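You operate a simulated robot arm through the tools that you are given. There is no shell and no other tool.

Carry out the task below with a simulated robot arm. There is one attempt and no reset: what you move stays moved.

## Task
Close up the pump drum, heater switch off first.
Fine: heat dial to OFF, spout aside, yellow lid and vent shut.

Only the result counts: the job must be done as asked and must still hold three seconds after the hand-in. Knocking over, shifting, dropping, spilling or breaking anything else fails it. A push-on lid holds only when it is set on centred and level and pressed home; a screw cap is set on level and turned clockwise until tight.

## Robot
A 6-joint arm with a two-finger parallel gripper, fixed in place. Base frame: the origin is on the floor under the middle of its stand, x ahead of it, y to its left, z up. Units: m, rad, N and s.
With the tool pointing down near the work surface it reaches from about 0.3 to 0.66 m from the base axis. Its first joint turns from -2.007 to 2.007 rad. Payload 3.43 kg.
Tool frame: the origin (TCP) lies between the finger pads and is the grasp point; the fingertips stand 0.034 m ahead of it; z points along the fingers, y is the line along which they close. The gripper opens to 0.128 m. The fingers are 0.024 m wide and 0.012 m thick; the gripper's body (0.048 by 0.13 m) begins 0.096 m behind the TCP.
Orientation is told as [roll, pitch, yaw] about the base's x, y, z axes, in that order, counted from this pose: with the fingers straight down and closing along the base's y, the tool's x points along the base's -x, its y along +y and its z along -z.

## Interface
- The arm moves only by the tool nudge_tool. Its argument "plan" is a list that holds one entry, the list of rows, each a list of 6 numbers: the shift along the tool's x, y, z in m, then the turn, a rotation vector about the tool's x, y, z in rad. In form: [[[x, y, z, ax, ay, az], ...]]. A call has 1 to 20 rows; each row is the pose to reach, as a shift and turn from the pose commanded when the call began, along the tool's axes at that moment. "hand" is the gripper command, from -1 (fully open) to 1 (shut), values between in proportion, set as the call begins (left out, the last holds). A row lasts 0.2 s, in which the tool goes at most 0.05 m and 0.15 rad; a call with a longer step from one row to the next is refused whole, and so is a gripper value outside its range. A pose out of reach is approached as far as the arm can. The call stops where the force on the tool passes 90 N (or 10 N more than at its start, if that is more) or the arm is blocked; 0.2 s more then pass. Each finger travels about 0.153 m/s and halts on what it meets, pressing with about 34 N; the grip force reading is that of the motor and also rises with nothing between the fingers. The clock runs only during rows and for 0.2 s after the last one: add rows that repeat a pose to give the fingers time. It gives the time, the measured TCP pose, the force on the tool (base axes), the opening and the grip force at its end, in the units of the frame above (readings bear some noise), with the torque about the TCP (base axes, N m) and any sound that the robot's microphone picked up, and new pictures: "views" is both (left out), scene, wrist or none.
- Cameras (640 x 400 px; columns grow to the right, rows downward): "scene" is fixed at [0.4014, -0.4991, 1.4943]; the picture's right is [0.97, -0.24, 0.00], its down [-0.11, -0.44, -0.89] and it looks along [0.21, 0.87, -0.45] (base axes); focal length 296 px, centre (320, 200). "wrist" rides on the gripper at [0.076, -0.011, -0.16] in the tool frame; the picture's right is [0.15, 0.99, 0.00], its down [-0.88, 0.13, -0.46] and it looks along [-0.45, 0.07, 0.89] (tool axes); focal length 234 px, centre (320, 200). There is no depth. A picture from a camera that has moved, and an enlarged one, comes with that camera's place and axes in the base frame and with its lens.
- move_column(by): slides the trunk up (or, below 0, down) by that many m; the arm rides with it, the base frame stays. It gives what a move gives, with no picture.
- enlarge(camera, box): a new picture of the part [left, top, right, bottom] of that camera's present view, enlarged. No time passes.
- close_job(): hands the job in; it is judged then, once.

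Nothing tells you positions but the pictures and the camera data. Unless the task says otherwise, let go and move clear before handing in.

The tools are called after "Request:" by a JSON object that holds its "op" and its "data". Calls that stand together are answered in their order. nudge_tool: Moves the arm, as the interface text tells. Its arguments: {"type":"object","properties":{"plan":{"type":"array","items":{"type":"array","items":{"type":"array","items":{"type":"number"}}}},"hand":{"type":"number"},"views":{"type":"string","enum":["both","scene","wrist","none"]}},"required":["plan"]} The other tools are called the same way: move_column (by) moves the trunk up or down; enlarge (camera, box) takes an enlarged picture of a part of a camera's view; close_job () hands the job in.

At the start:

```text
time_s: 0.0
tool_pos: [0.3621, 0.0983, 1.4121]
tool_rot: [0.0, 0.001, 0.001]
contact_force: [-0.1, -0.1, -0.6]
wrist_torque: [0.02, 0.02, 0.02]
grip_width: 0.1277
finger_force: 0.2
trunk travel left (down, up): [-0.925, 0.065]
```

scene: 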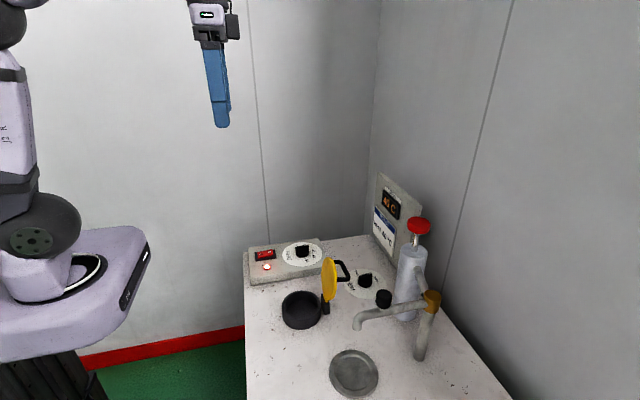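
wrist: 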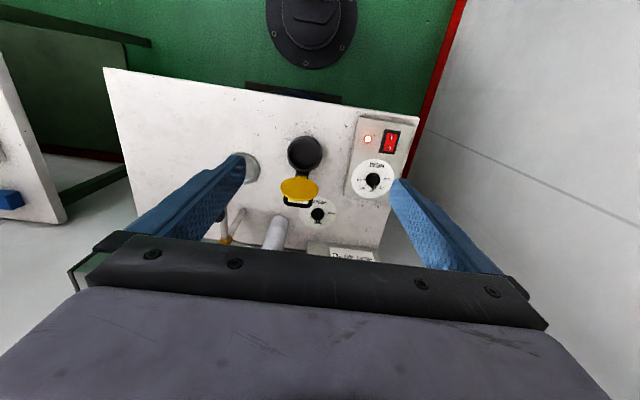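

I see a table with a control box (red rocker switch, lamp, dial), a black drum opening with a yellow hinged lid, a second dial, a pump bottle/cylinder with red cap, a spout on a post, and a label plate. I'll enlarge the pictures first to read everything before I move.

Request:
{"op": "enlarge", "data": {"camera": "scene", "box": [235, 160, 445, 300]}}

Request:
{"op": "enlarge", "data": {"camera": "scene", "box": [240, 260, 480, 400]}}

Request:
{"op": "enlarge", "data": {"camera": "wrist", "box": [220, 110, 420, 260]}}

Request:
{"op": "enlarge", "data": {"camera": "scene", "box": [360, 165, 450, 325]}}

```text
2.86 times, centred on (340, 230) of scene
camera zoom: at [0.4014, -0.4991, 1.4943], right [0.97, -0.24, 0.0], down [-0.11, -0.44, -0.89], along [0.21, 0.87, -0.45], focal length 847 px, centre (263, 114)
```

zoom: 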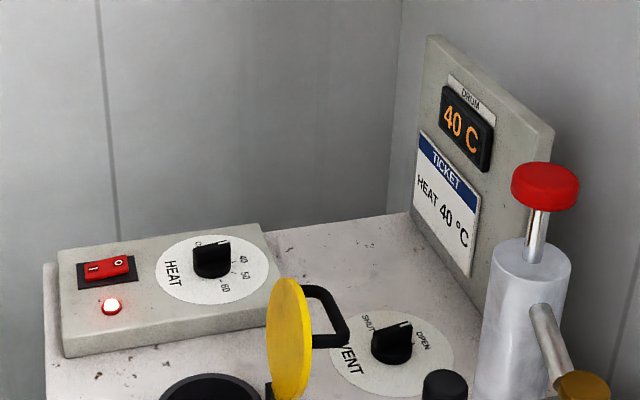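

```text
2.67 times, centred on (360, 330) of scene
camera zoom: at [0.4014, -0.4991, 1.4943], right [0.97, -0.24, 0.0], down [-0.11, -0.44, -0.89], along [0.21, 0.87, -0.45], focal length 790 px, centre (213, -147)
```

zoom: 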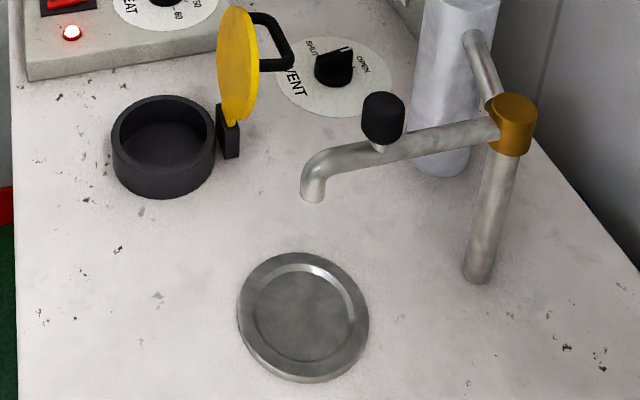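

```text
2.67 times, centred on (320, 185) of wrist
camera zoom: at [0.2863, 0.0872, 1.5722], right [-0.15, 0.99, 0.0], down [0.88, 0.13, 0.46], along [0.45, 0.07, -0.89], focal length 624 px, centre (320, 240)
```

zoom: 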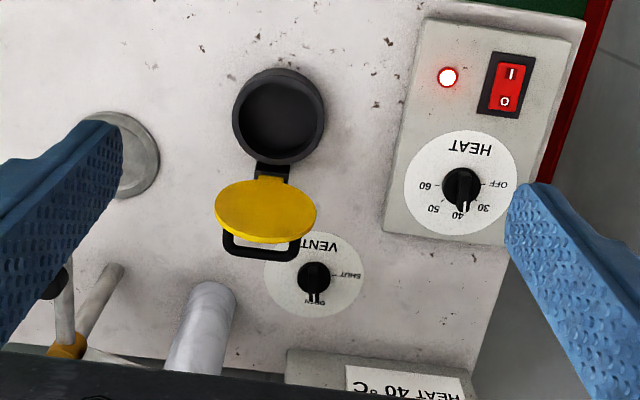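

```text
2.50 times, centred on (405, 245) of scene
camera zoom: at [0.4014, -0.4991, 1.4943], right [0.97, -0.24, 0.0], down [-0.11, -0.44, -0.89], along [0.21, 0.87, -0.45], focal length 741 px, centre (108, 88)
```

zoom: 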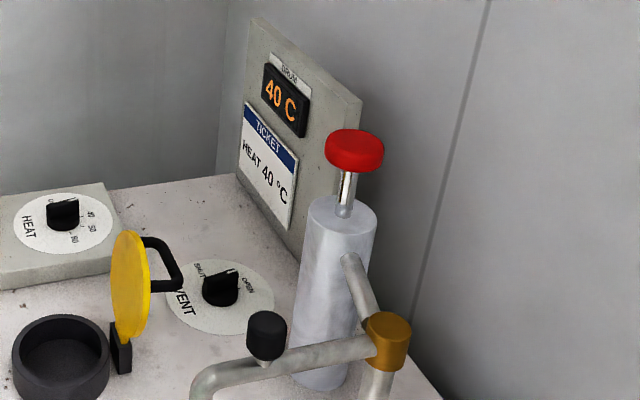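

The heater rocker (I side pressed, lamp lit) is near (0.41, 0.31, 0.905). The heat dial at (0.53, 0.29) points to 40, and the vent dial at (0.70, 0.14) points to OPEN. The drum mouth is at (0.48, 0.07), with the yellow lid standing open on its +x side. The spout points toward -x over a metal disk. I'll move in above the rocker box for a closer look.

Request:
{"op": "nudge_tool", "data": {"plan": [[[-0.006, 0.0215, 0.039, 0, 0, 0], [-0.012, 0.043, 0.078, 0, 0, 0], [-0.018, 0.0645, 0.117, 0, 0, 0], [-0.024, 0.086, 0.156, 0, 0, 0], [-0.03, 0.1075, 0.195, 0, 0, 0], [-0.036, 0.129, 0.234, 0, 0, 0], [-0.042, 0.1505, 0.273, 0, 0, 0], [-0.048, 0.172, 0.312, 0, 0, 0], [-0.048, 0.172, 0.312, 0, 0, 0]]], "hand": -1, "views": "both"}}

```text
time_s: 2.0
tool_pos: [0.4082, 0.2688, 1.1011]
tool_rot: [0.002, -0.001, 0.001]
contact_force: [-0.1, -0.2, 0.9]
wrist_torque: [0.05, -0.03, -0.03]
grip_width: 0.1277
finger_force: 0.1
trunk travel left (down, up): [-0.925, 0.065]
camera wrist: at [0.3335, 0.2573, 1.2606], right [-0.15, 0.99, 0.0], down [0.88, 0.13, 0.46], along [0.45, 0.07, -0.89], focal length 234 px, centre (320, 200)
```

scene: 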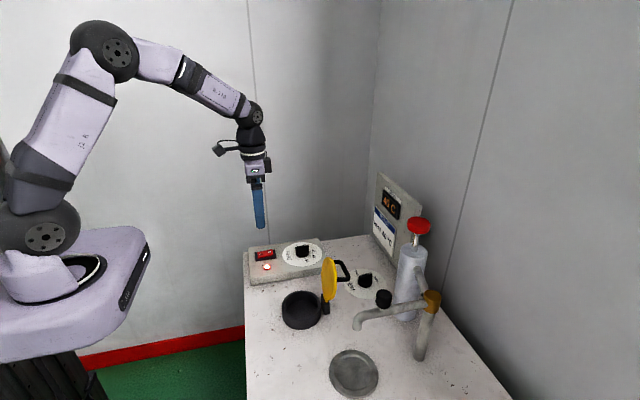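
wrist: 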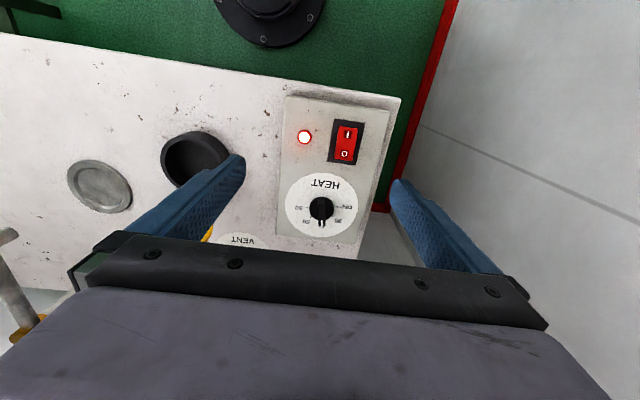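

I now have a clearer view of the box. I'll enlarge it to locate the rocker's O half and the dial marks accurately.

Request:
{"op": "enlarge", "data": {"camera": "wrist", "box": [270, 90, 400, 250]}}

Request:
{"op": "enlarge", "data": {"camera": "scene", "box": [240, 230, 340, 290]}}

```text
2.50 times, centred on (335, 170) of wrist
camera zoom: at [0.3335, 0.2573, 1.2606], right [-0.15, 0.99, 0.0], down [0.88, 0.13, 0.46], along [0.45, 0.07, -0.89], focal length 585 px, centre (282, 275)
```

zoom: 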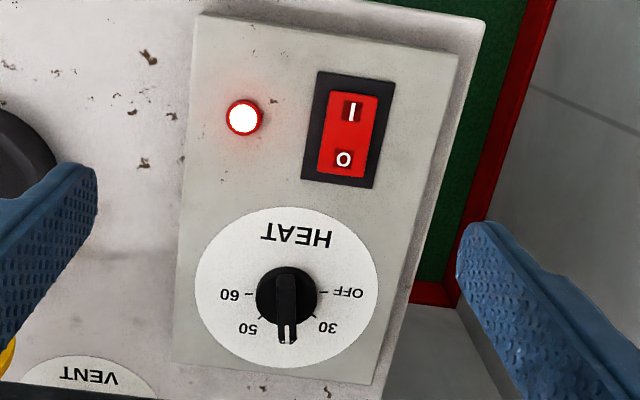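

```text
6.40 times, centred on (290, 260) of scene
camera zoom: at [0.4014, -0.4991, 1.4943], right [0.97, -0.24, 0.0], down [-0.11, -0.44, -0.89], along [0.21, 0.87, -0.45], focal length 1896 px, centre (512, -184)
```

zoom: 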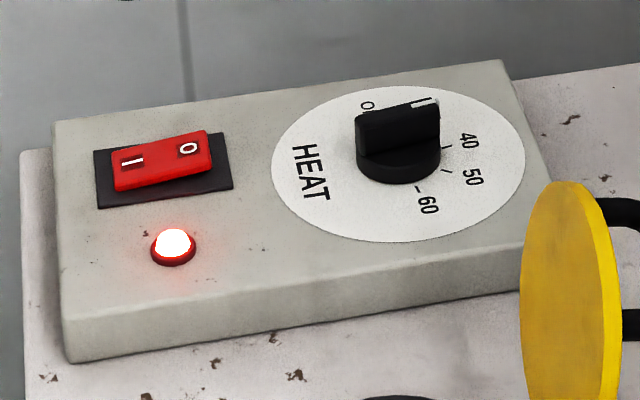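

The rocker's raised O half is at about (0.425, 0.309, 0.91), and the dial's OFF mark lies 90° counter-clockwise (seen from above) from its present 40. I'll close the fingers and hover above the O half.

Request:
{"op": "nudge_tool", "data": {"plan": [[[-0.009, 0.02, 0.03, 0, 0, 0], [-0.019, 0.04, 0.06, 0, 0, 0], [-0.019, 0.04, 0.09, 0, 0, 0], [-0.019, 0.04, 0.126, 0, 0, 0], [-0.019, 0.04, 0.126, 0, 0, 0]]], "hand": 1, "views": "both"}}

Request:
{"op": "enlarge", "data": {"camera": "scene", "box": [220, 210, 340, 290]}}

Request:
{"op": "enlarge", "data": {"camera": "wrist", "box": [220, 80, 420, 280]}}

```text
time_s: 3.2
tool_pos: [0.4268, 0.31, 0.9753]
tool_rot: [0.001, 0.0, 0.0]
contact_force: [-0.1, -0.3, 0.6]
wrist_torque: [-0.01, -0.04, 0.0]
grip_width: 0.0
finger_force: 33.2
trunk travel left (down, up): [-0.925, 0.065]
camera wrist: at [0.3523, 0.2989, 1.1349], right [-0.15, 0.99, 0.0], down [0.88, 0.13, 0.46], along [0.45, 0.07, -0.89], focal length 234 px, centre (320, 200)
```

scene: 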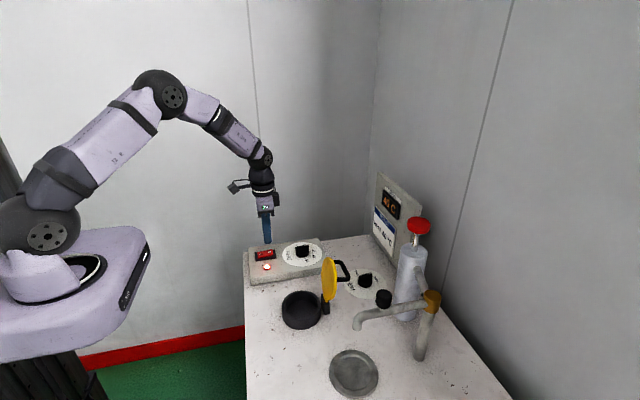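
wrist: 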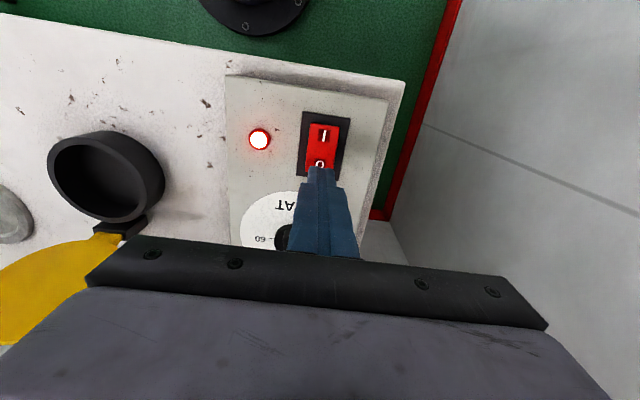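

```text
5.00 times, centred on (280, 250) of scene
camera zoom: at [0.4014, -0.4991, 1.4943], right [0.97, -0.24, 0.0], down [-0.11, -0.44, -0.89], along [0.21, 0.87, -0.45], focal length 1482 px, centre (520, -50)
```

zoom: 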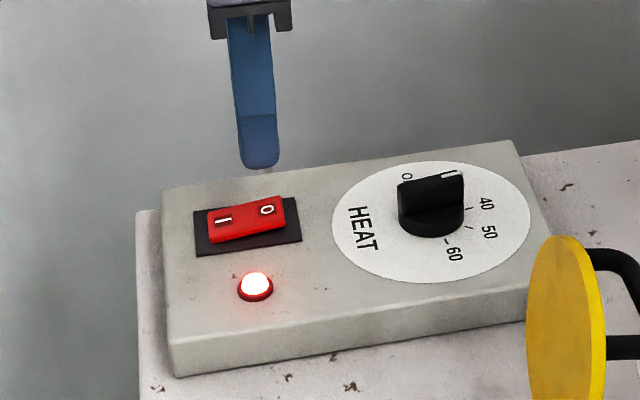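

```text
2.00 times, centred on (320, 180) of wrist
camera zoom: at [0.3523, 0.2989, 1.1349], right [-0.15, 0.99, 0.0], down [0.88, 0.13, 0.46], along [0.45, 0.07, -0.89], focal length 468 px, centre (320, 240)
```

zoom: 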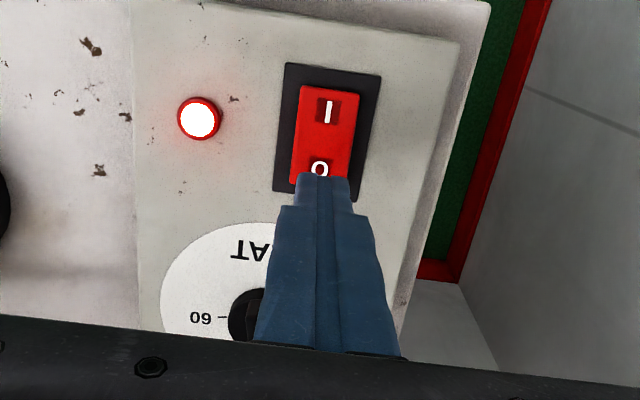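

The fingertips hang above the O half. Now I'll press down gently in small steps.

Request:
{"op": "nudge_tool", "data": {"plan": [[[0, 0, 0.012, 0, 0, 0], [0, 0, 0.022, 0, 0, 0], [0, 0, 0.026, 0, 0, 0], [0, 0, 0.03, 0, 0, 0], [0, 0, 0.033, 0, 0, 0], [0, 0, 0.036, 0, 0, 0]]], "hand": 1, "views": "both"}}

Request:
{"op": "enlarge", "data": {"camera": "scene", "box": [220, 210, 340, 290]}}

```text
time_s: 4.6
tool_pos: [0.4283, 0.3102, 0.938]
tool_rot: [0.0, 0.001, -0.001]
contact_force: [0.3, -1.1, 0.2]
wrist_torque: [0.0, 0.03, -0.01]
grip_width: 0.0
finger_force: 32.5
trunk travel left (down, up): [-0.925, 0.065]
camera wrist: at [0.3533, 0.2994, 1.0983], right [-0.15, 0.99, 0.0], down [0.88, 0.13, 0.46], along [0.45, 0.07, -0.89], focal length 234 px, centre (320, 200)
```

scene: 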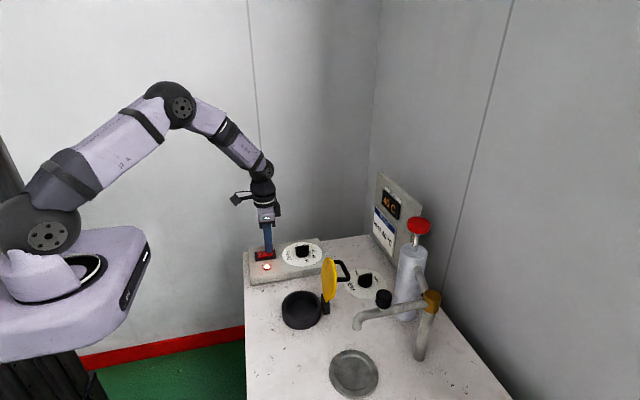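
wrist: 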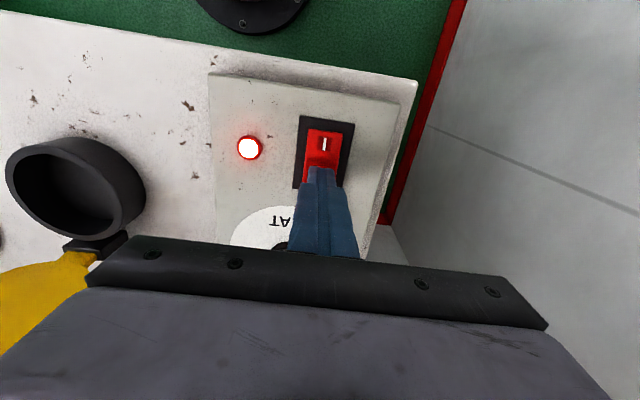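

```text
5.00 times, centred on (280, 250) of scene
camera zoom: at [0.4014, -0.4991, 1.4943], right [0.97, -0.24, 0.0], down [-0.11, -0.44, -0.89], along [0.21, 0.87, -0.45], focal length 1482 px, centre (520, -50)
```

zoom: 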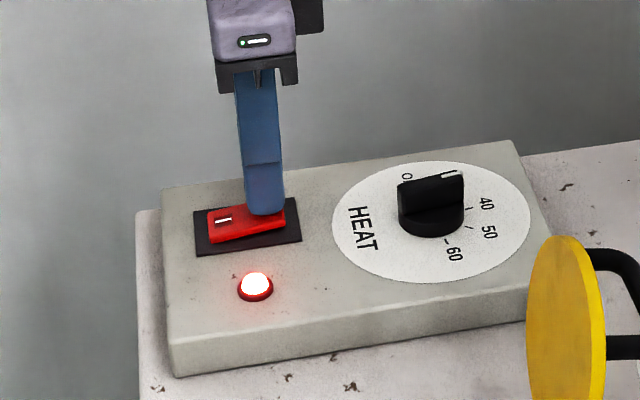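

The tip is just touching the O half and the lamp is still lit. I'll press further in small steps.

Request:
{"op": "nudge_tool", "data": {"plan": [[[0, 0, 0.002, 0, 0, 0], [0, 0, 0.004, 0, 0, 0], [0, 0, 0.006, 0, 0, 0], [0, 0, 0.008, 0, 0, 0], [0, 0, 0.008, 0, 0, 0]]], "hand": 1, "views": "scene"}}

Request:
{"op": "enlarge", "data": {"camera": "scene", "box": [220, 210, 340, 290]}}

```text
time_s: 5.8
tool_pos: [0.4286, 0.3096, 0.9331]
tool_rot: [0.007, -0.004, 0.0]
contact_force: [1.2, -1.6, 27.1]
wrist_torque: [-0.03, 0.26, -0.09]
grip_width: 0.0
finger_force: 33.1
trunk travel left (down, up): [-0.925, 0.065]
heard: click
```

scene: 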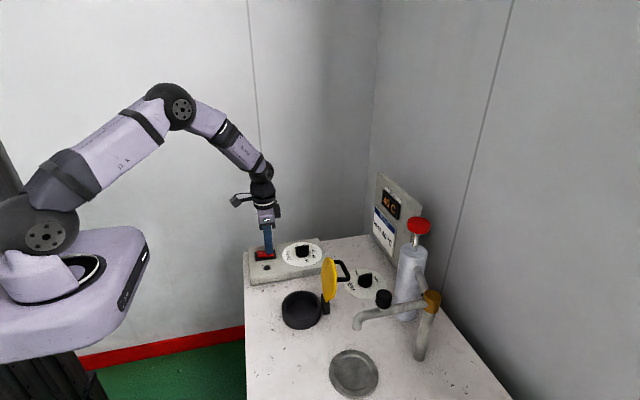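

```text
5.00 times, centred on (280, 250) of scene
camera zoom: at [0.4014, -0.4991, 1.4943], right [0.97, -0.24, 0.0], down [-0.11, -0.44, -0.89], along [0.21, 0.87, -0.45], focal length 1482 px, centre (520, -50)
```

zoom: 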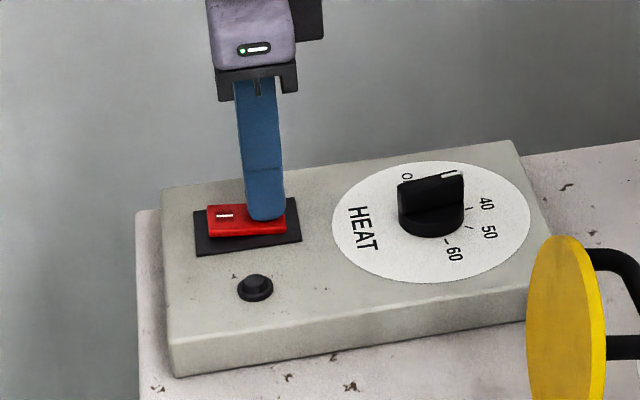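

A click sounded and the lamp went out, so the heater switch is off. Next I'll lift clear and hover over the heat dial at about (0.531, 0.291) with the fingers part open.

Request:
{"op": "nudge_tool", "data": {"plan": [[[0, 0, -0.03, 0, 0, 0], [0, 0, -0.06, 0, 0, 0], [-0.045, -0.008, -0.06, 0, 0, 0], [-0.09, -0.016, -0.06, 0, 0, 0], [-0.102, -0.0195, -0.06, 0, 0, 0], [-0.102, -0.0195, -0.06, 0, 0, 0]]], "hand": 0.1, "views": "both"}}

Request:
{"op": "enlarge", "data": {"camera": "scene", "box": [240, 210, 360, 290]}}

Request:
{"op": "enlarge", "data": {"camera": "wrist", "box": [220, 80, 420, 280]}}

```text
time_s: 7.2
tool_pos: [0.5296, 0.29, 0.9906]
tool_rot: [0.0, 0.0, 0.0]
contact_force: [-0.4, 0.5, -0.7]
wrist_torque: [0.0, -0.02, 0.0]
grip_width: 0.0579
finger_force: 0.1
trunk travel left (down, up): [-0.925, 0.065]
camera wrist: at [0.4547, 0.2789, 1.1505], right [-0.15, 0.99, 0.0], down [0.88, 0.13, 0.46], along [0.45, 0.07, -0.89], focal length 234 px, centre (320, 200)
```

scene: 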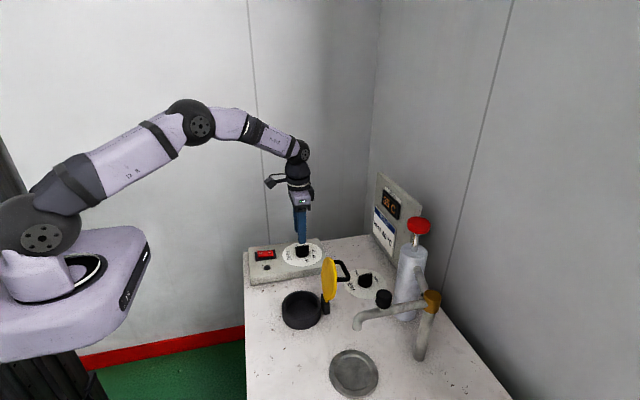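
wrist: 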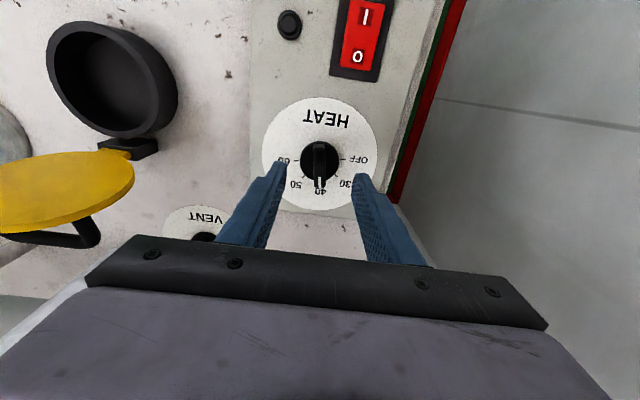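

```text
5.00 times, centred on (300, 250) of scene
camera zoom: at [0.4014, -0.4991, 1.4943], right [0.97, -0.24, 0.0], down [-0.11, -0.44, -0.89], along [0.21, 0.87, -0.45], focal length 1482 px, centre (420, -50)
```

zoom: 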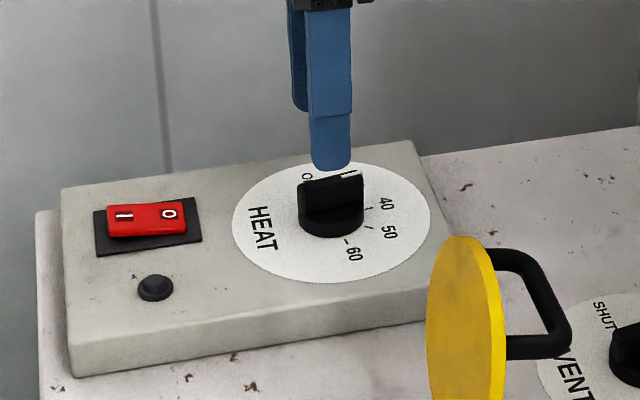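

```text
2.00 times, centred on (320, 180) of wrist
camera zoom: at [0.4547, 0.2789, 1.1505], right [-0.15, 0.99, 0.0], down [0.88, 0.13, 0.46], along [0.45, 0.07, -0.89], focal length 468 px, centre (320, 240)
```

zoom: 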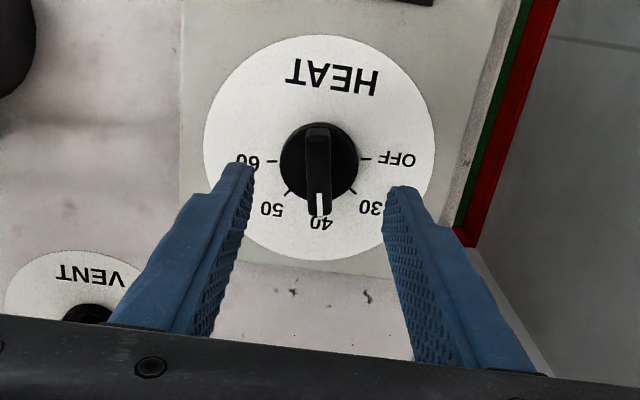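

The knob is centred under the open fingers, which will close across its ridge. I'll go down so the tips stay just above the knob's round base, then close on the ridge.

Request:
{"op": "nudge_tool", "data": {"plan": [[[-0.0015, 0.0005, 0.02, 0, 0, 0], [-0.0015, 0.0005, 0.035, 0, 0, 0], [-0.0015, 0.0005, 0.044, 0, 0, 0], [-0.0015, 0.0005, 0.05, 0, 0, 0], [-0.0015, 0.0005, 0.05, 0, 0, 0]]], "hand": 0.1, "views": "both"}}

Request:
{"op": "enlarge", "data": {"camera": "scene", "box": [240, 210, 360, 290]}}

Request:
{"op": "enlarge", "data": {"camera": "wrist", "box": [220, 80, 420, 280]}}

```text
time_s: 8.4
tool_pos: [0.5321, 0.2922, 0.9403]
tool_rot: [0.0, 0.0, 0.001]
contact_force: [0.4, -0.2, 0.2]
wrist_torque: [-0.02, -0.01, -0.01]
grip_width: 0.0575
finger_force: 0.0
trunk travel left (down, up): [-0.925, 0.065]
camera wrist: at [0.4564, 0.2801, 1.0997], right [-0.15, 0.99, 0.0], down [0.88, 0.13, 0.46], along [0.45, 0.07, -0.89], focal length 234 px, centre (320, 200)
```

scene: 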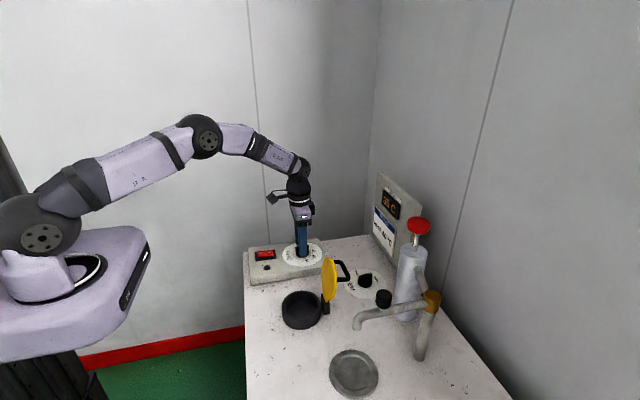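
wrist: 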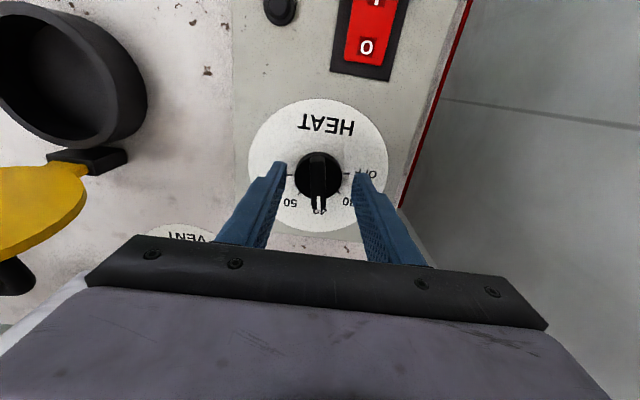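

```text
5.00 times, centred on (300, 250) of scene
camera zoom: at [0.4014, -0.4991, 1.4943], right [0.97, -0.24, 0.0], down [-0.11, -0.44, -0.89], along [0.21, 0.87, -0.45], focal length 1482 px, centre (420, -50)
```

zoom: 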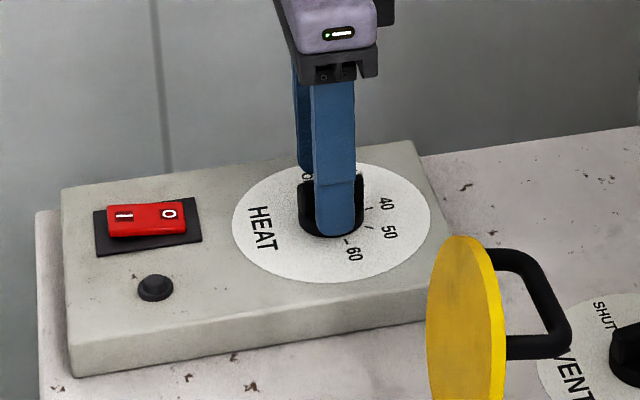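

```text
2.00 times, centred on (320, 180) of wrist
camera zoom: at [0.4564, 0.2801, 1.0997], right [-0.15, 0.99, 0.0], down [0.88, 0.13, 0.46], along [0.45, 0.07, -0.89], focal length 468 px, centre (320, 240)
```

zoom: 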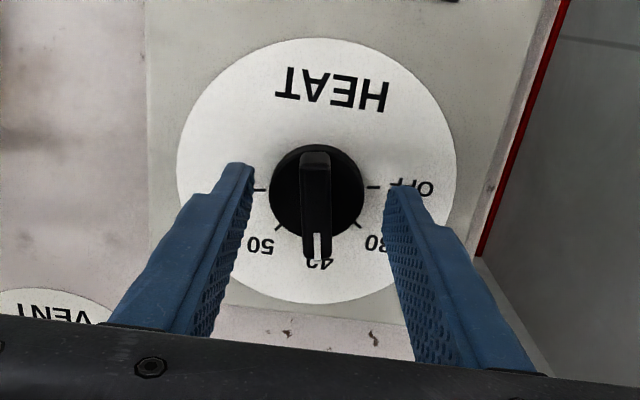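

The fingers straddle the knob with no contact. Closing on the ridge now.

Request:
{"op": "nudge_tool", "data": {"plan": [[[0, 0, 0, 0, 0, 0], [0, 0, 0, 0, 0, 0], [0, 0, 0, 0, 0, 0]]], "hand": 1, "views": "wrist"}}

```text
time_s: 9.2
tool_pos: [0.5314, 0.2901, 0.9388]
tool_rot: [-0.001, 0.001, 0.0]
contact_force: [-2.9, -4.4, -1.3]
wrist_torque: [-0.04, 0.34, -0.02]
grip_width: 0.0128
finger_force: 45.0
trunk travel left (down, up): [-0.925, 0.065]
camera wrist: at [0.456, 0.2792, 1.0997], right [-0.15, 0.99, 0.0], down [0.88, 0.13, 0.45], along [0.45, 0.07, -0.89], focal length 234 px, centre (320, 200)
```

wrist: 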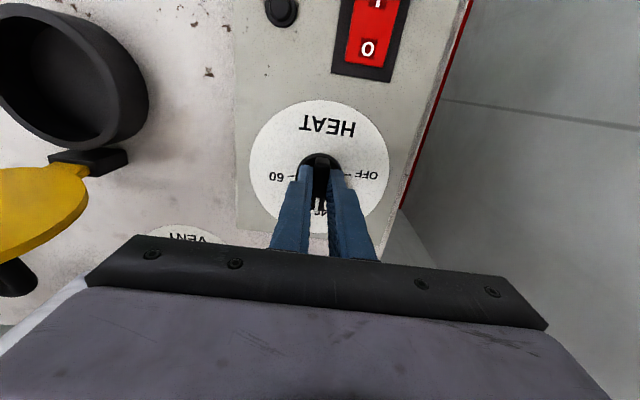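

The ridge is gripped (12.8 mm). I'll turn it counter-clockwise (seen from above), beginning with half the angle to check the direction.

Request:
{"op": "nudge_tool", "data": {"plan": [[[0, 0, 0, 0, 0, -0.13], [0, 0, 0, 0, 0, -0.26], [0, 0, 0, 0, 0, -0.39], [0, 0, 0, 0, 0, -0.52], [0, 0, 0, 0, 0, -0.65], [0, 0, 0, 0, 0, -0.785]]], "hand": 1, "views": "both"}}

Request:
{"op": "enlarge", "data": {"camera": "scene", "box": [240, 210, 360, 290]}}

```text
time_s: 10.6
tool_pos: [0.5323, 0.2866, 0.9393]
tool_rot: [0.0, 0.003, 0.786]
contact_force: [-2.5, -22.0, -9.9]
wrist_torque: [-0.16, -0.29, -0.02]
grip_width: 0.013
finger_force: 45.6
trunk travel left (down, up): [-0.925, 0.065]
camera wrist: at [0.4877, 0.2261, 1.0998], right [-0.8, 0.59, 0.0], down [0.53, 0.72, 0.45], along [0.27, 0.36, -0.89], focal length 234 px, centre (320, 200)
```

scene: 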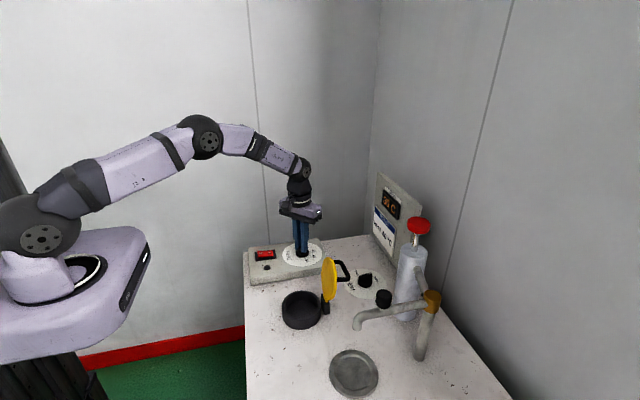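
wrist: 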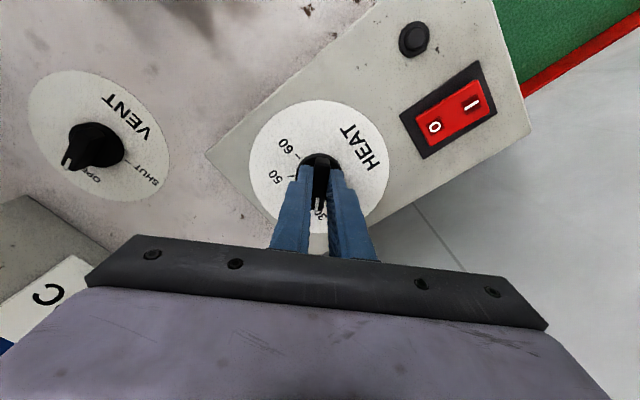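

```text
5.00 times, centred on (300, 250) of scene
camera zoom: at [0.4014, -0.4991, 1.4943], right [0.97, -0.24, 0.0], down [-0.11, -0.44, -0.89], along [0.21, 0.87, -0.45], focal length 1482 px, centre (420, -50)
```

zoom: 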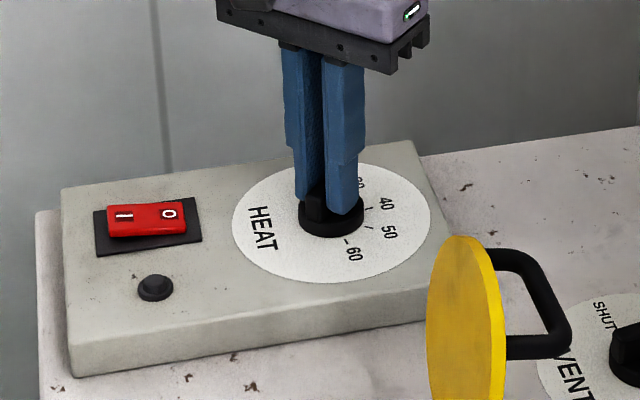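

The pointer is now at 30, so the direction is right. There is some sideways load, so I'll ease the tool by 3 mm toward -y while turning the remaining 45° to OFF.

Request:
{"op": "nudge_tool", "data": {"plan": [[[0.0021, -0.0021, 0, 0, 0, -0.1], [0.0021, -0.0021, 0, 0, 0, -0.23], [0.0021, -0.0021, 0, 0, 0, -0.36], [0.0021, -0.0021, 0, 0, 0, -0.49], [0.0021, -0.0021, 0, 0, 0, -0.62], [0.0021, -0.0021, 0, 0, 0, -0.72], [0.0021, -0.0021, 0, 0, 0, -0.785]]], "hand": 1, "views": "both"}}

Request:
{"op": "enlarge", "data": {"camera": "scene", "box": [240, 210, 360, 290]}}

Request:
{"op": "enlarge", "data": {"camera": "wrist", "box": [220, 80, 420, 280]}}

```text
time_s: 12.2
tool_pos: [0.5349, 0.2857, 0.9396]
tool_rot: [0.0, 0.001, 1.574]
contact_force: [7.1, -15.6, -13.0]
wrist_torque: [-1.0, -0.12, -0.06]
grip_width: 0.0128
finger_force: 45.1
trunk travel left (down, up): [-0.925, 0.065]
camera wrist: at [0.5467, 0.2105, 1.0996], right [-0.99, -0.15, 0.0], down [-0.13, 0.88, 0.45], along [-0.07, 0.45, -0.89], focal length 234 px, centre (320, 200)
```

scene: 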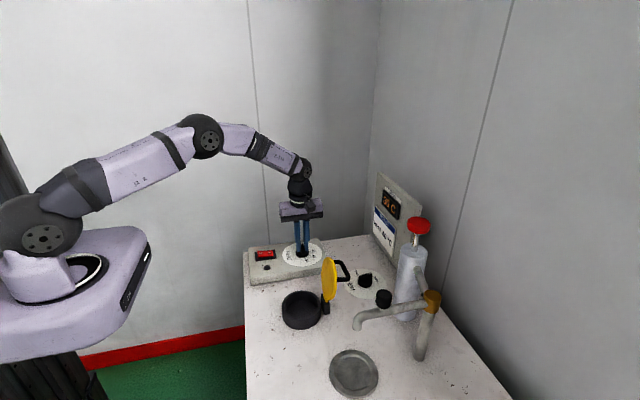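
wrist: 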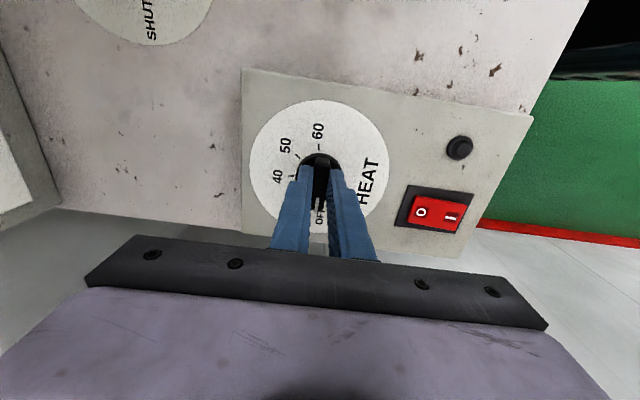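

```text
5.00 times, centred on (300, 250) of scene
camera zoom: at [0.4014, -0.4991, 1.4943], right [0.97, -0.24, 0.0], down [-0.11, -0.44, -0.89], along [0.21, 0.87, -0.45], focal length 1482 px, centre (420, -50)
```

zoom: 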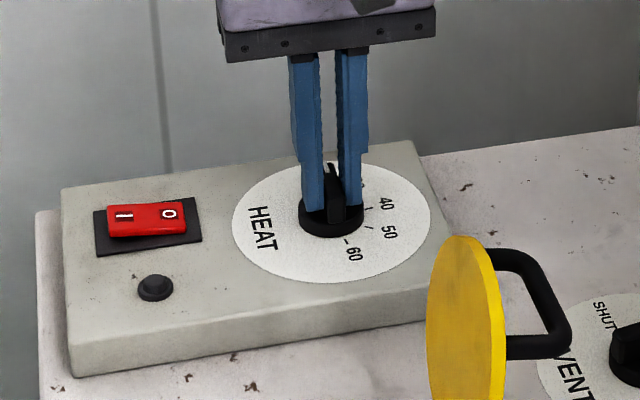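

```text
2.00 times, centred on (320, 180) of wrist
camera zoom: at [0.5467, 0.2105, 1.0996], right [-0.99, -0.15, 0.0], down [-0.13, 0.88, 0.45], along [-0.07, 0.45, -0.89], focal length 468 px, centre (320, 240)
```

zoom: 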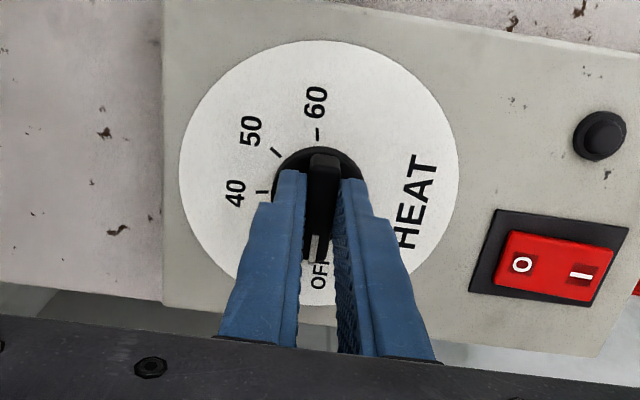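

The pointer is on OFF. I'll open the fingers and lift straight up, then check that it stayed there.

Request:
{"op": "nudge_tool", "data": {"plan": [[[0, 0, 0, 0, 0, 0], [0, 0, 0, 0, 0, 0], [0, 0, -0.02, 0, 0, 0], [0, 0, -0.06, 0, 0, 0], [0, 0, -0.1, 0, 0, 0], [0, 0, -0.1, 0, 0, 0]]], "hand": 0.2, "views": "both"}}

Request:
{"op": "enlarge", "data": {"camera": "wrist", "box": [220, 80, 420, 280]}}

Request:
{"op": "enlarge", "data": {"camera": "scene", "box": [240, 210, 360, 290]}}

```text
time_s: 13.6
tool_pos: [0.532, 0.2876, 1.0393]
tool_rot: [0.0, 0.001, 1.57]
contact_force: [1.0, -0.2, 0.9]
wrist_torque: [0.0, 0.01, -0.02]
grip_width: 0.0515
finger_force: 0.0
trunk travel left (down, up): [-0.925, 0.065]
camera wrist: at [0.5433, 0.2121, 1.1995], right [-0.99, -0.15, 0.0], down [-0.13, 0.88, 0.46], along [-0.07, 0.45, -0.89], focal length 234 px, centre (320, 200)
```

scene: 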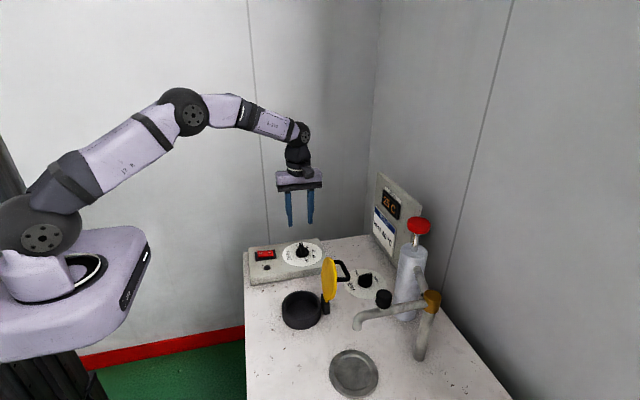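
wrist: 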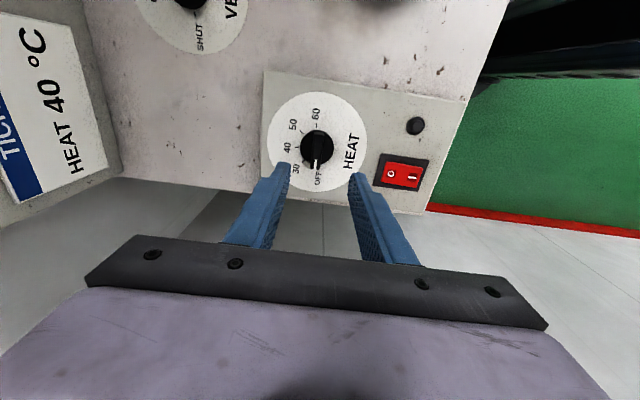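

```text
2.00 times, centred on (320, 180) of wrist
camera zoom: at [0.5433, 0.2121, 1.1995], right [-0.99, -0.15, 0.0], down [-0.13, 0.88, 0.46], along [-0.07, 0.45, -0.89], focal length 468 px, centre (320, 240)
```

zoom: 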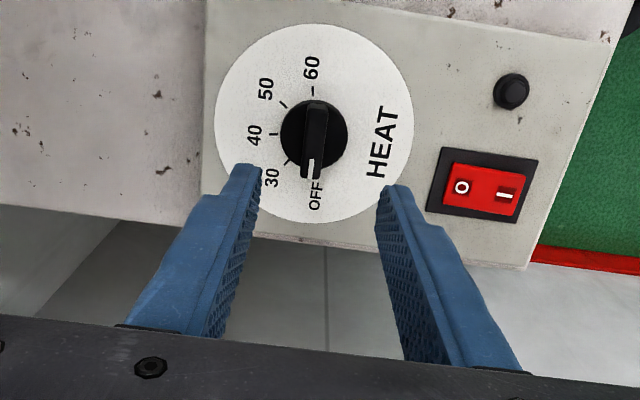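

```text
5.00 times, centred on (300, 250) of scene
camera zoom: at [0.4014, -0.4991, 1.4943], right [0.97, -0.24, 0.0], down [-0.11, -0.44, -0.89], along [0.21, 0.87, -0.45], focal length 1482 px, centre (420, -50)
```

zoom: 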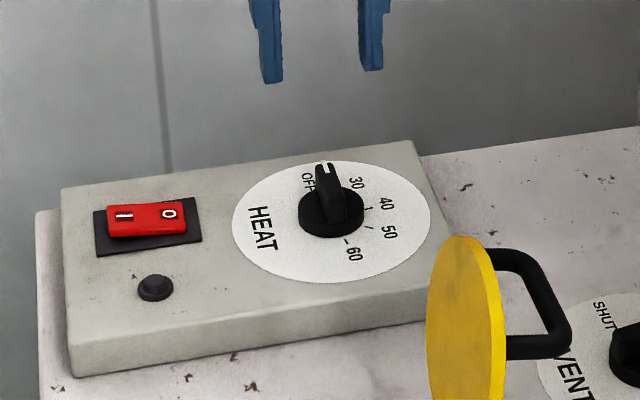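

The dial reads near OFF. I'll enlarge more closely to see whether it is exactly on the mark.

Request:
{"op": "enlarge", "data": {"camera": "wrist", "box": [275, 95, 365, 195]}}

Request:
{"op": "enlarge", "data": {"camera": "scene", "box": [280, 235, 325, 270]}}

Request:
{"op": "enlarge", "data": {"camera": "scene", "box": [365, 165, 435, 265]}}

```text
4.00 times, centred on (320, 145) of wrist
camera zoom: at [0.5433, 0.2121, 1.1995], right [-0.99, -0.15, 0.0], down [-0.13, 0.88, 0.46], along [-0.07, 0.45, -0.89], focal length 937 px, centre (320, 420)
```

zoom: 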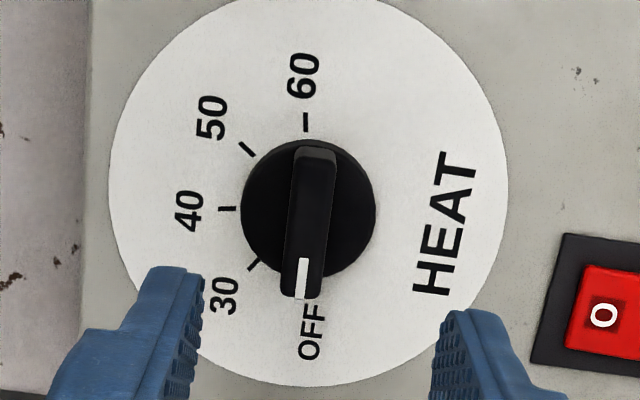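

```text
11.43 times, centred on (302, 252) of scene
camera zoom: at [0.4014, -0.4991, 1.4943], right [0.97, -0.24, 0.0], down [-0.11, -0.44, -0.89], along [0.21, 0.87, -0.45], focal length 3386 px, centre (520, -400)
```

zoom: 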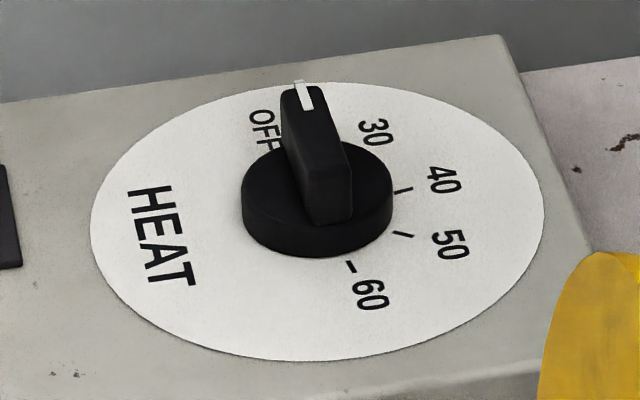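

```text
4.00 times, centred on (400, 215) of scene
camera zoom: at [0.4014, -0.4991, 1.4943], right [0.97, -0.24, 0.0], down [-0.11, -0.44, -0.89], along [0.21, 0.87, -0.45], focal length 1185 px, centre (0, 140)
```

zoom: 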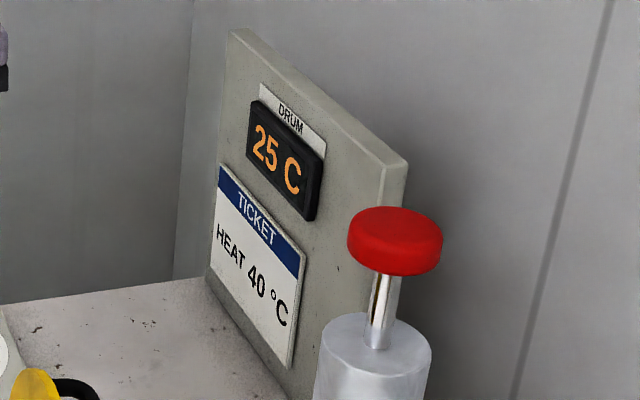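

Close up, the pointer sits about 7° short of the OFF line: the dial face is turned about 10° relative to the base axes. The ticket plate reads "HEAT 40 °C", but your instruction is OFF, so I'll follow that. I'll re-grip the knob and turn it the last few degrees.

Request:
{"op": "nudge_tool", "data": {"plan": [[[0, 0, 0.04, 0, 0, -0.03], [0, 0, 0.075, 0, 0, -0.03], [0, 0, 0.09, 0, 0, -0.03], [0, 0, 0.1, 0, 0, -0.03], [0, 0, 0.1, 0, 0, -0.03]]], "hand": 0.2, "views": "wrist"}}

Request:
{"op": "nudge_tool", "data": {"plan": [[[0, 0, 0, 0, 0, 0], [0, 0, 0, 0, 0, 0], [0, 0, 0, 0, 0, 0], [0, 0, 0, 0, 0, -0.06], [0, 0, 0, 0, 0, -0.12], [0, 0, 0, 0, 0, -0.145], [0, 0, 0, 0, 0, -0.145]]], "hand": 1, "views": "wrist"}}

Request:
{"op": "nudge_tool", "data": {"plan": [[[0, 0, 0, 0, 0, 0], [0, 0, 0, 0, 0, 0], [0, 0, -0.02, 0, 0, 0], [0, 0, -0.06, 0, 0, 0], [0, 0, -0.1, 0, 0, 0], [0, 0, -0.1, 0, 0, 0]]], "hand": 0.2, "views": "both"}}

Request:
{"op": "enlarge", "data": {"camera": "wrist", "box": [275, 95, 365, 195]}}

Request:
{"op": "enlarge", "data": {"camera": "scene", "box": [280, 235, 325, 270]}}

```text
time_s: 14.8
tool_pos: [0.5325, 0.2887, 0.9399]
tool_rot: [0.0, 0.0, 1.599]
contact_force: [0.1, 1.1, 0.0]
wrist_torque: [0.02, -0.03, -0.02]
grip_width: 0.0511
finger_force: 0.1
trunk travel left (down, up): [-0.925, 0.065]
camera wrist: at [0.546, 0.2133, 1.1001], right [-0.98, -0.18, 0.0], down [-0.16, 0.88, 0.46], along [-0.08, 0.45, -0.89], focal length 234 px, centre (320, 200)
```

wrist: 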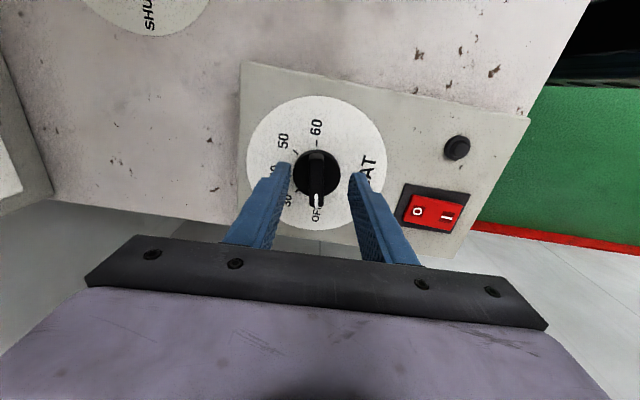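

```text
time_s: 16.4
tool_pos: [0.5361, 0.2885, 0.9391]
tool_rot: [-0.003, -0.003, 1.745]
contact_force: [19.8, -3.5, 2.9]
wrist_torque: [-0.5, -0.3, -0.09]
grip_width: 0.013
finger_force: 45.4
trunk travel left (down, up): [-0.925, 0.065]
camera wrist: at [0.5596, 0.2153, 1.1], right [-0.95, -0.32, 0.0], down [-0.28, 0.84, 0.46], along [-0.14, 0.43, -0.89], focal length 234 px, centre (320, 200)
```

wrist: 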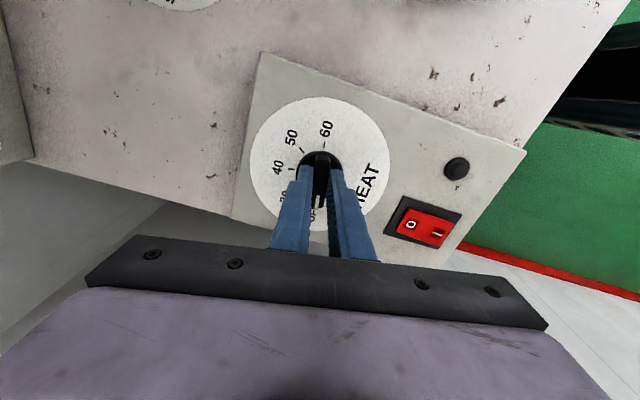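

```text
time_s: 17.8
tool_pos: [0.5313, 0.2886, 1.0403]
tool_rot: [-0.001, -0.001, 1.744]
contact_force: [-1.5, -0.4, -1.1]
wrist_torque: [0.0, -0.02, 0.01]
grip_width: 0.0514
finger_force: 0.0
trunk travel left (down, up): [-0.925, 0.065]
camera wrist: at [0.5573, 0.2156, 1.2007], right [-0.95, -0.32, 0.0], down [-0.28, 0.84, 0.46], along [-0.14, 0.43, -0.89], focal length 234 px, centre (320, 200)
```

scene: 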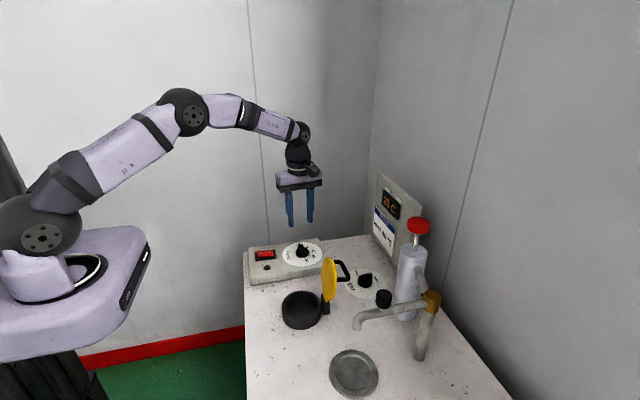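
wrist: 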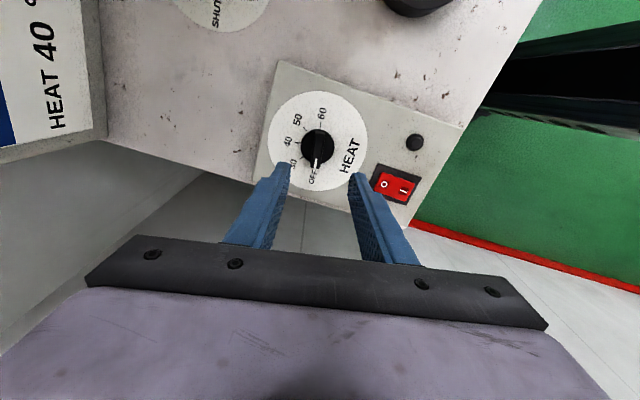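

```text
4.00 times, centred on (320, 145) of wrist
camera zoom: at [0.5573, 0.2156, 1.2007], right [-0.95, -0.32, 0.0], down [-0.28, 0.84, 0.46], along [-0.14, 0.43, -0.89], focal length 937 px, centre (320, 420)
```

zoom: 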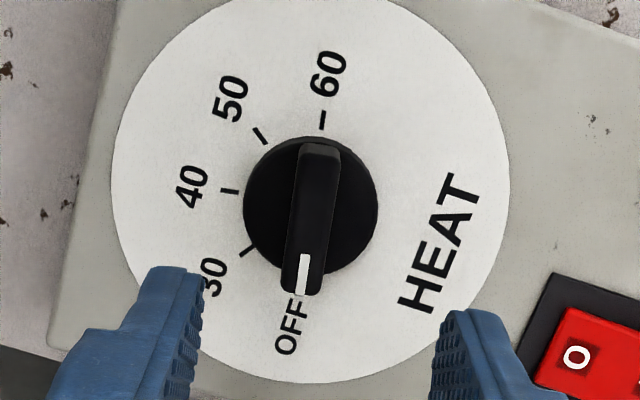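

```text
11.43 times, centred on (302, 252) of scene
camera zoom: at [0.4014, -0.4991, 1.4943], right [0.97, -0.24, 0.0], down [-0.11, -0.44, -0.89], along [0.21, 0.87, -0.45], focal length 3386 px, centre (520, -400)
```

zoom: 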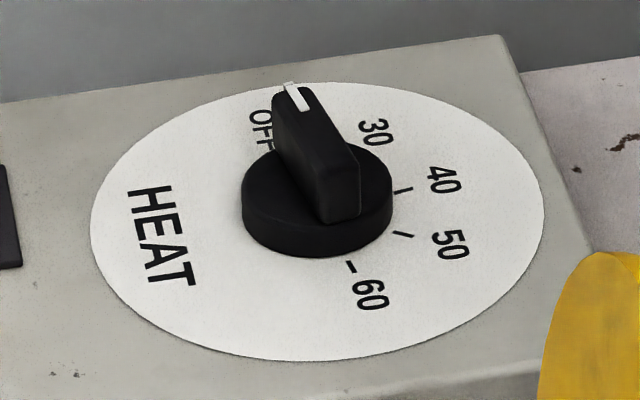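

The pointer now lines up with the OFF mark (to within about a degree), the switch shows O, and the display has dropped to 25 °C. Next is the yellow lid, so I'll lift, turn the tool back to yaw 0 and look at the lid and handle from above.

Request:
{"op": "nudge_tool", "data": {"plan": [[[0.0172, 0.0058, -0.0133, 0, 0, 0.1455], [0.0344, 0.0116, -0.0267, 0, 0, 0.291], [0.0516, 0.0174, -0.04, 0, 0, 0.4365], [0.0688, 0.0232, -0.0533, 0, 0, 0.582], [0.086, 0.029, -0.0667, 0, 0, 0.7275], [0.1032, 0.0348, -0.08, 0, 0, 0.873], [0.1203, 0.0406, -0.0933, 0, 0, 1.0185], [0.1375, 0.0464, -0.1067, 0, 0, 1.164], [0.1547, 0.0522, -0.12, 0, 0, 1.3095], [0.1719, 0.058, -0.1333, 0, 0, 1.455], [0.1891, 0.0638, -0.1467, 0, 0, 1.6005], [0.2063, 0.0696, -0.16, 0, 0, 1.746], [0.2063, 0.0696, -0.16, 0, 0, 1.746]]], "hand": -1, "views": "both"}}

Request:
{"op": "enlarge", "data": {"camera": "wrist", "box": [200, 60, 440, 260]}}

Request:
{"op": "enlarge", "data": {"camera": "scene", "box": [270, 240, 390, 340]}}

```text
time_s: 20.6
tool_pos: [0.498, 0.0737, 1.2007]
tool_rot: [0.001, 0.001, -0.003]
contact_force: [0.1, 0.3, -0.6]
wrist_torque: [0.0, 0.06, 0.02]
grip_width: 0.1281
finger_force: 0.0
trunk travel left (down, up): [-0.925, 0.065]
camera wrist: at [0.4236, 0.0626, 1.3604], right [-0.14, 0.99, 0.0], down [0.88, 0.13, 0.46], along [0.45, 0.07, -0.89], focal length 234 px, centre (320, 200)
```

scene: 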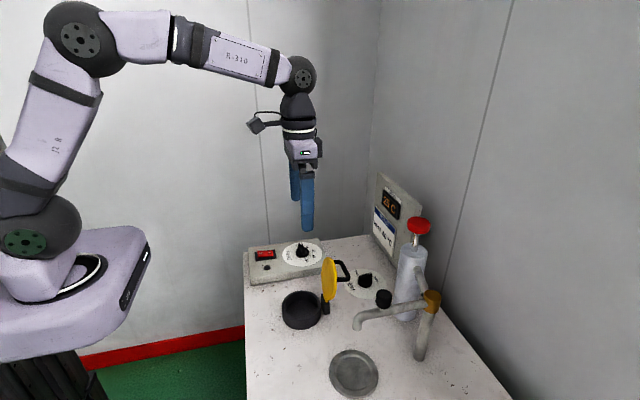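
wrist: 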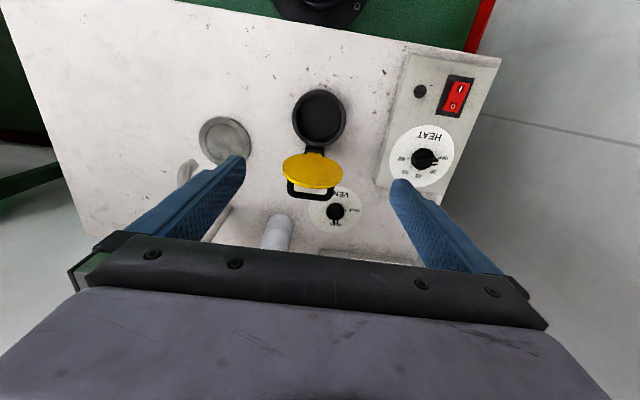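

```text
2.00 times, centred on (320, 160) of wrist
camera zoom: at [0.4236, 0.0626, 1.3604], right [-0.14, 0.99, 0.0], down [0.88, 0.13, 0.46], along [0.45, 0.07, -0.89], focal length 468 px, centre (320, 280)
```

zoom: 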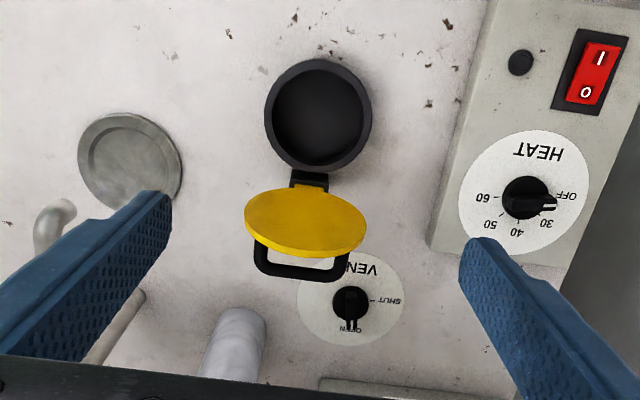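

```text
4.00 times, centred on (330, 290) of scene
camera zoom: at [0.4014, -0.4991, 1.4943], right [0.97, -0.24, 0.0], down [-0.11, -0.44, -0.89], along [0.21, 0.87, -0.45], focal length 1185 px, centre (280, -160)
```

zoom: 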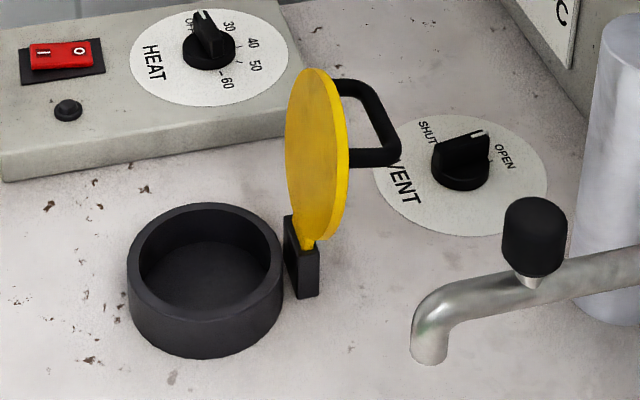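

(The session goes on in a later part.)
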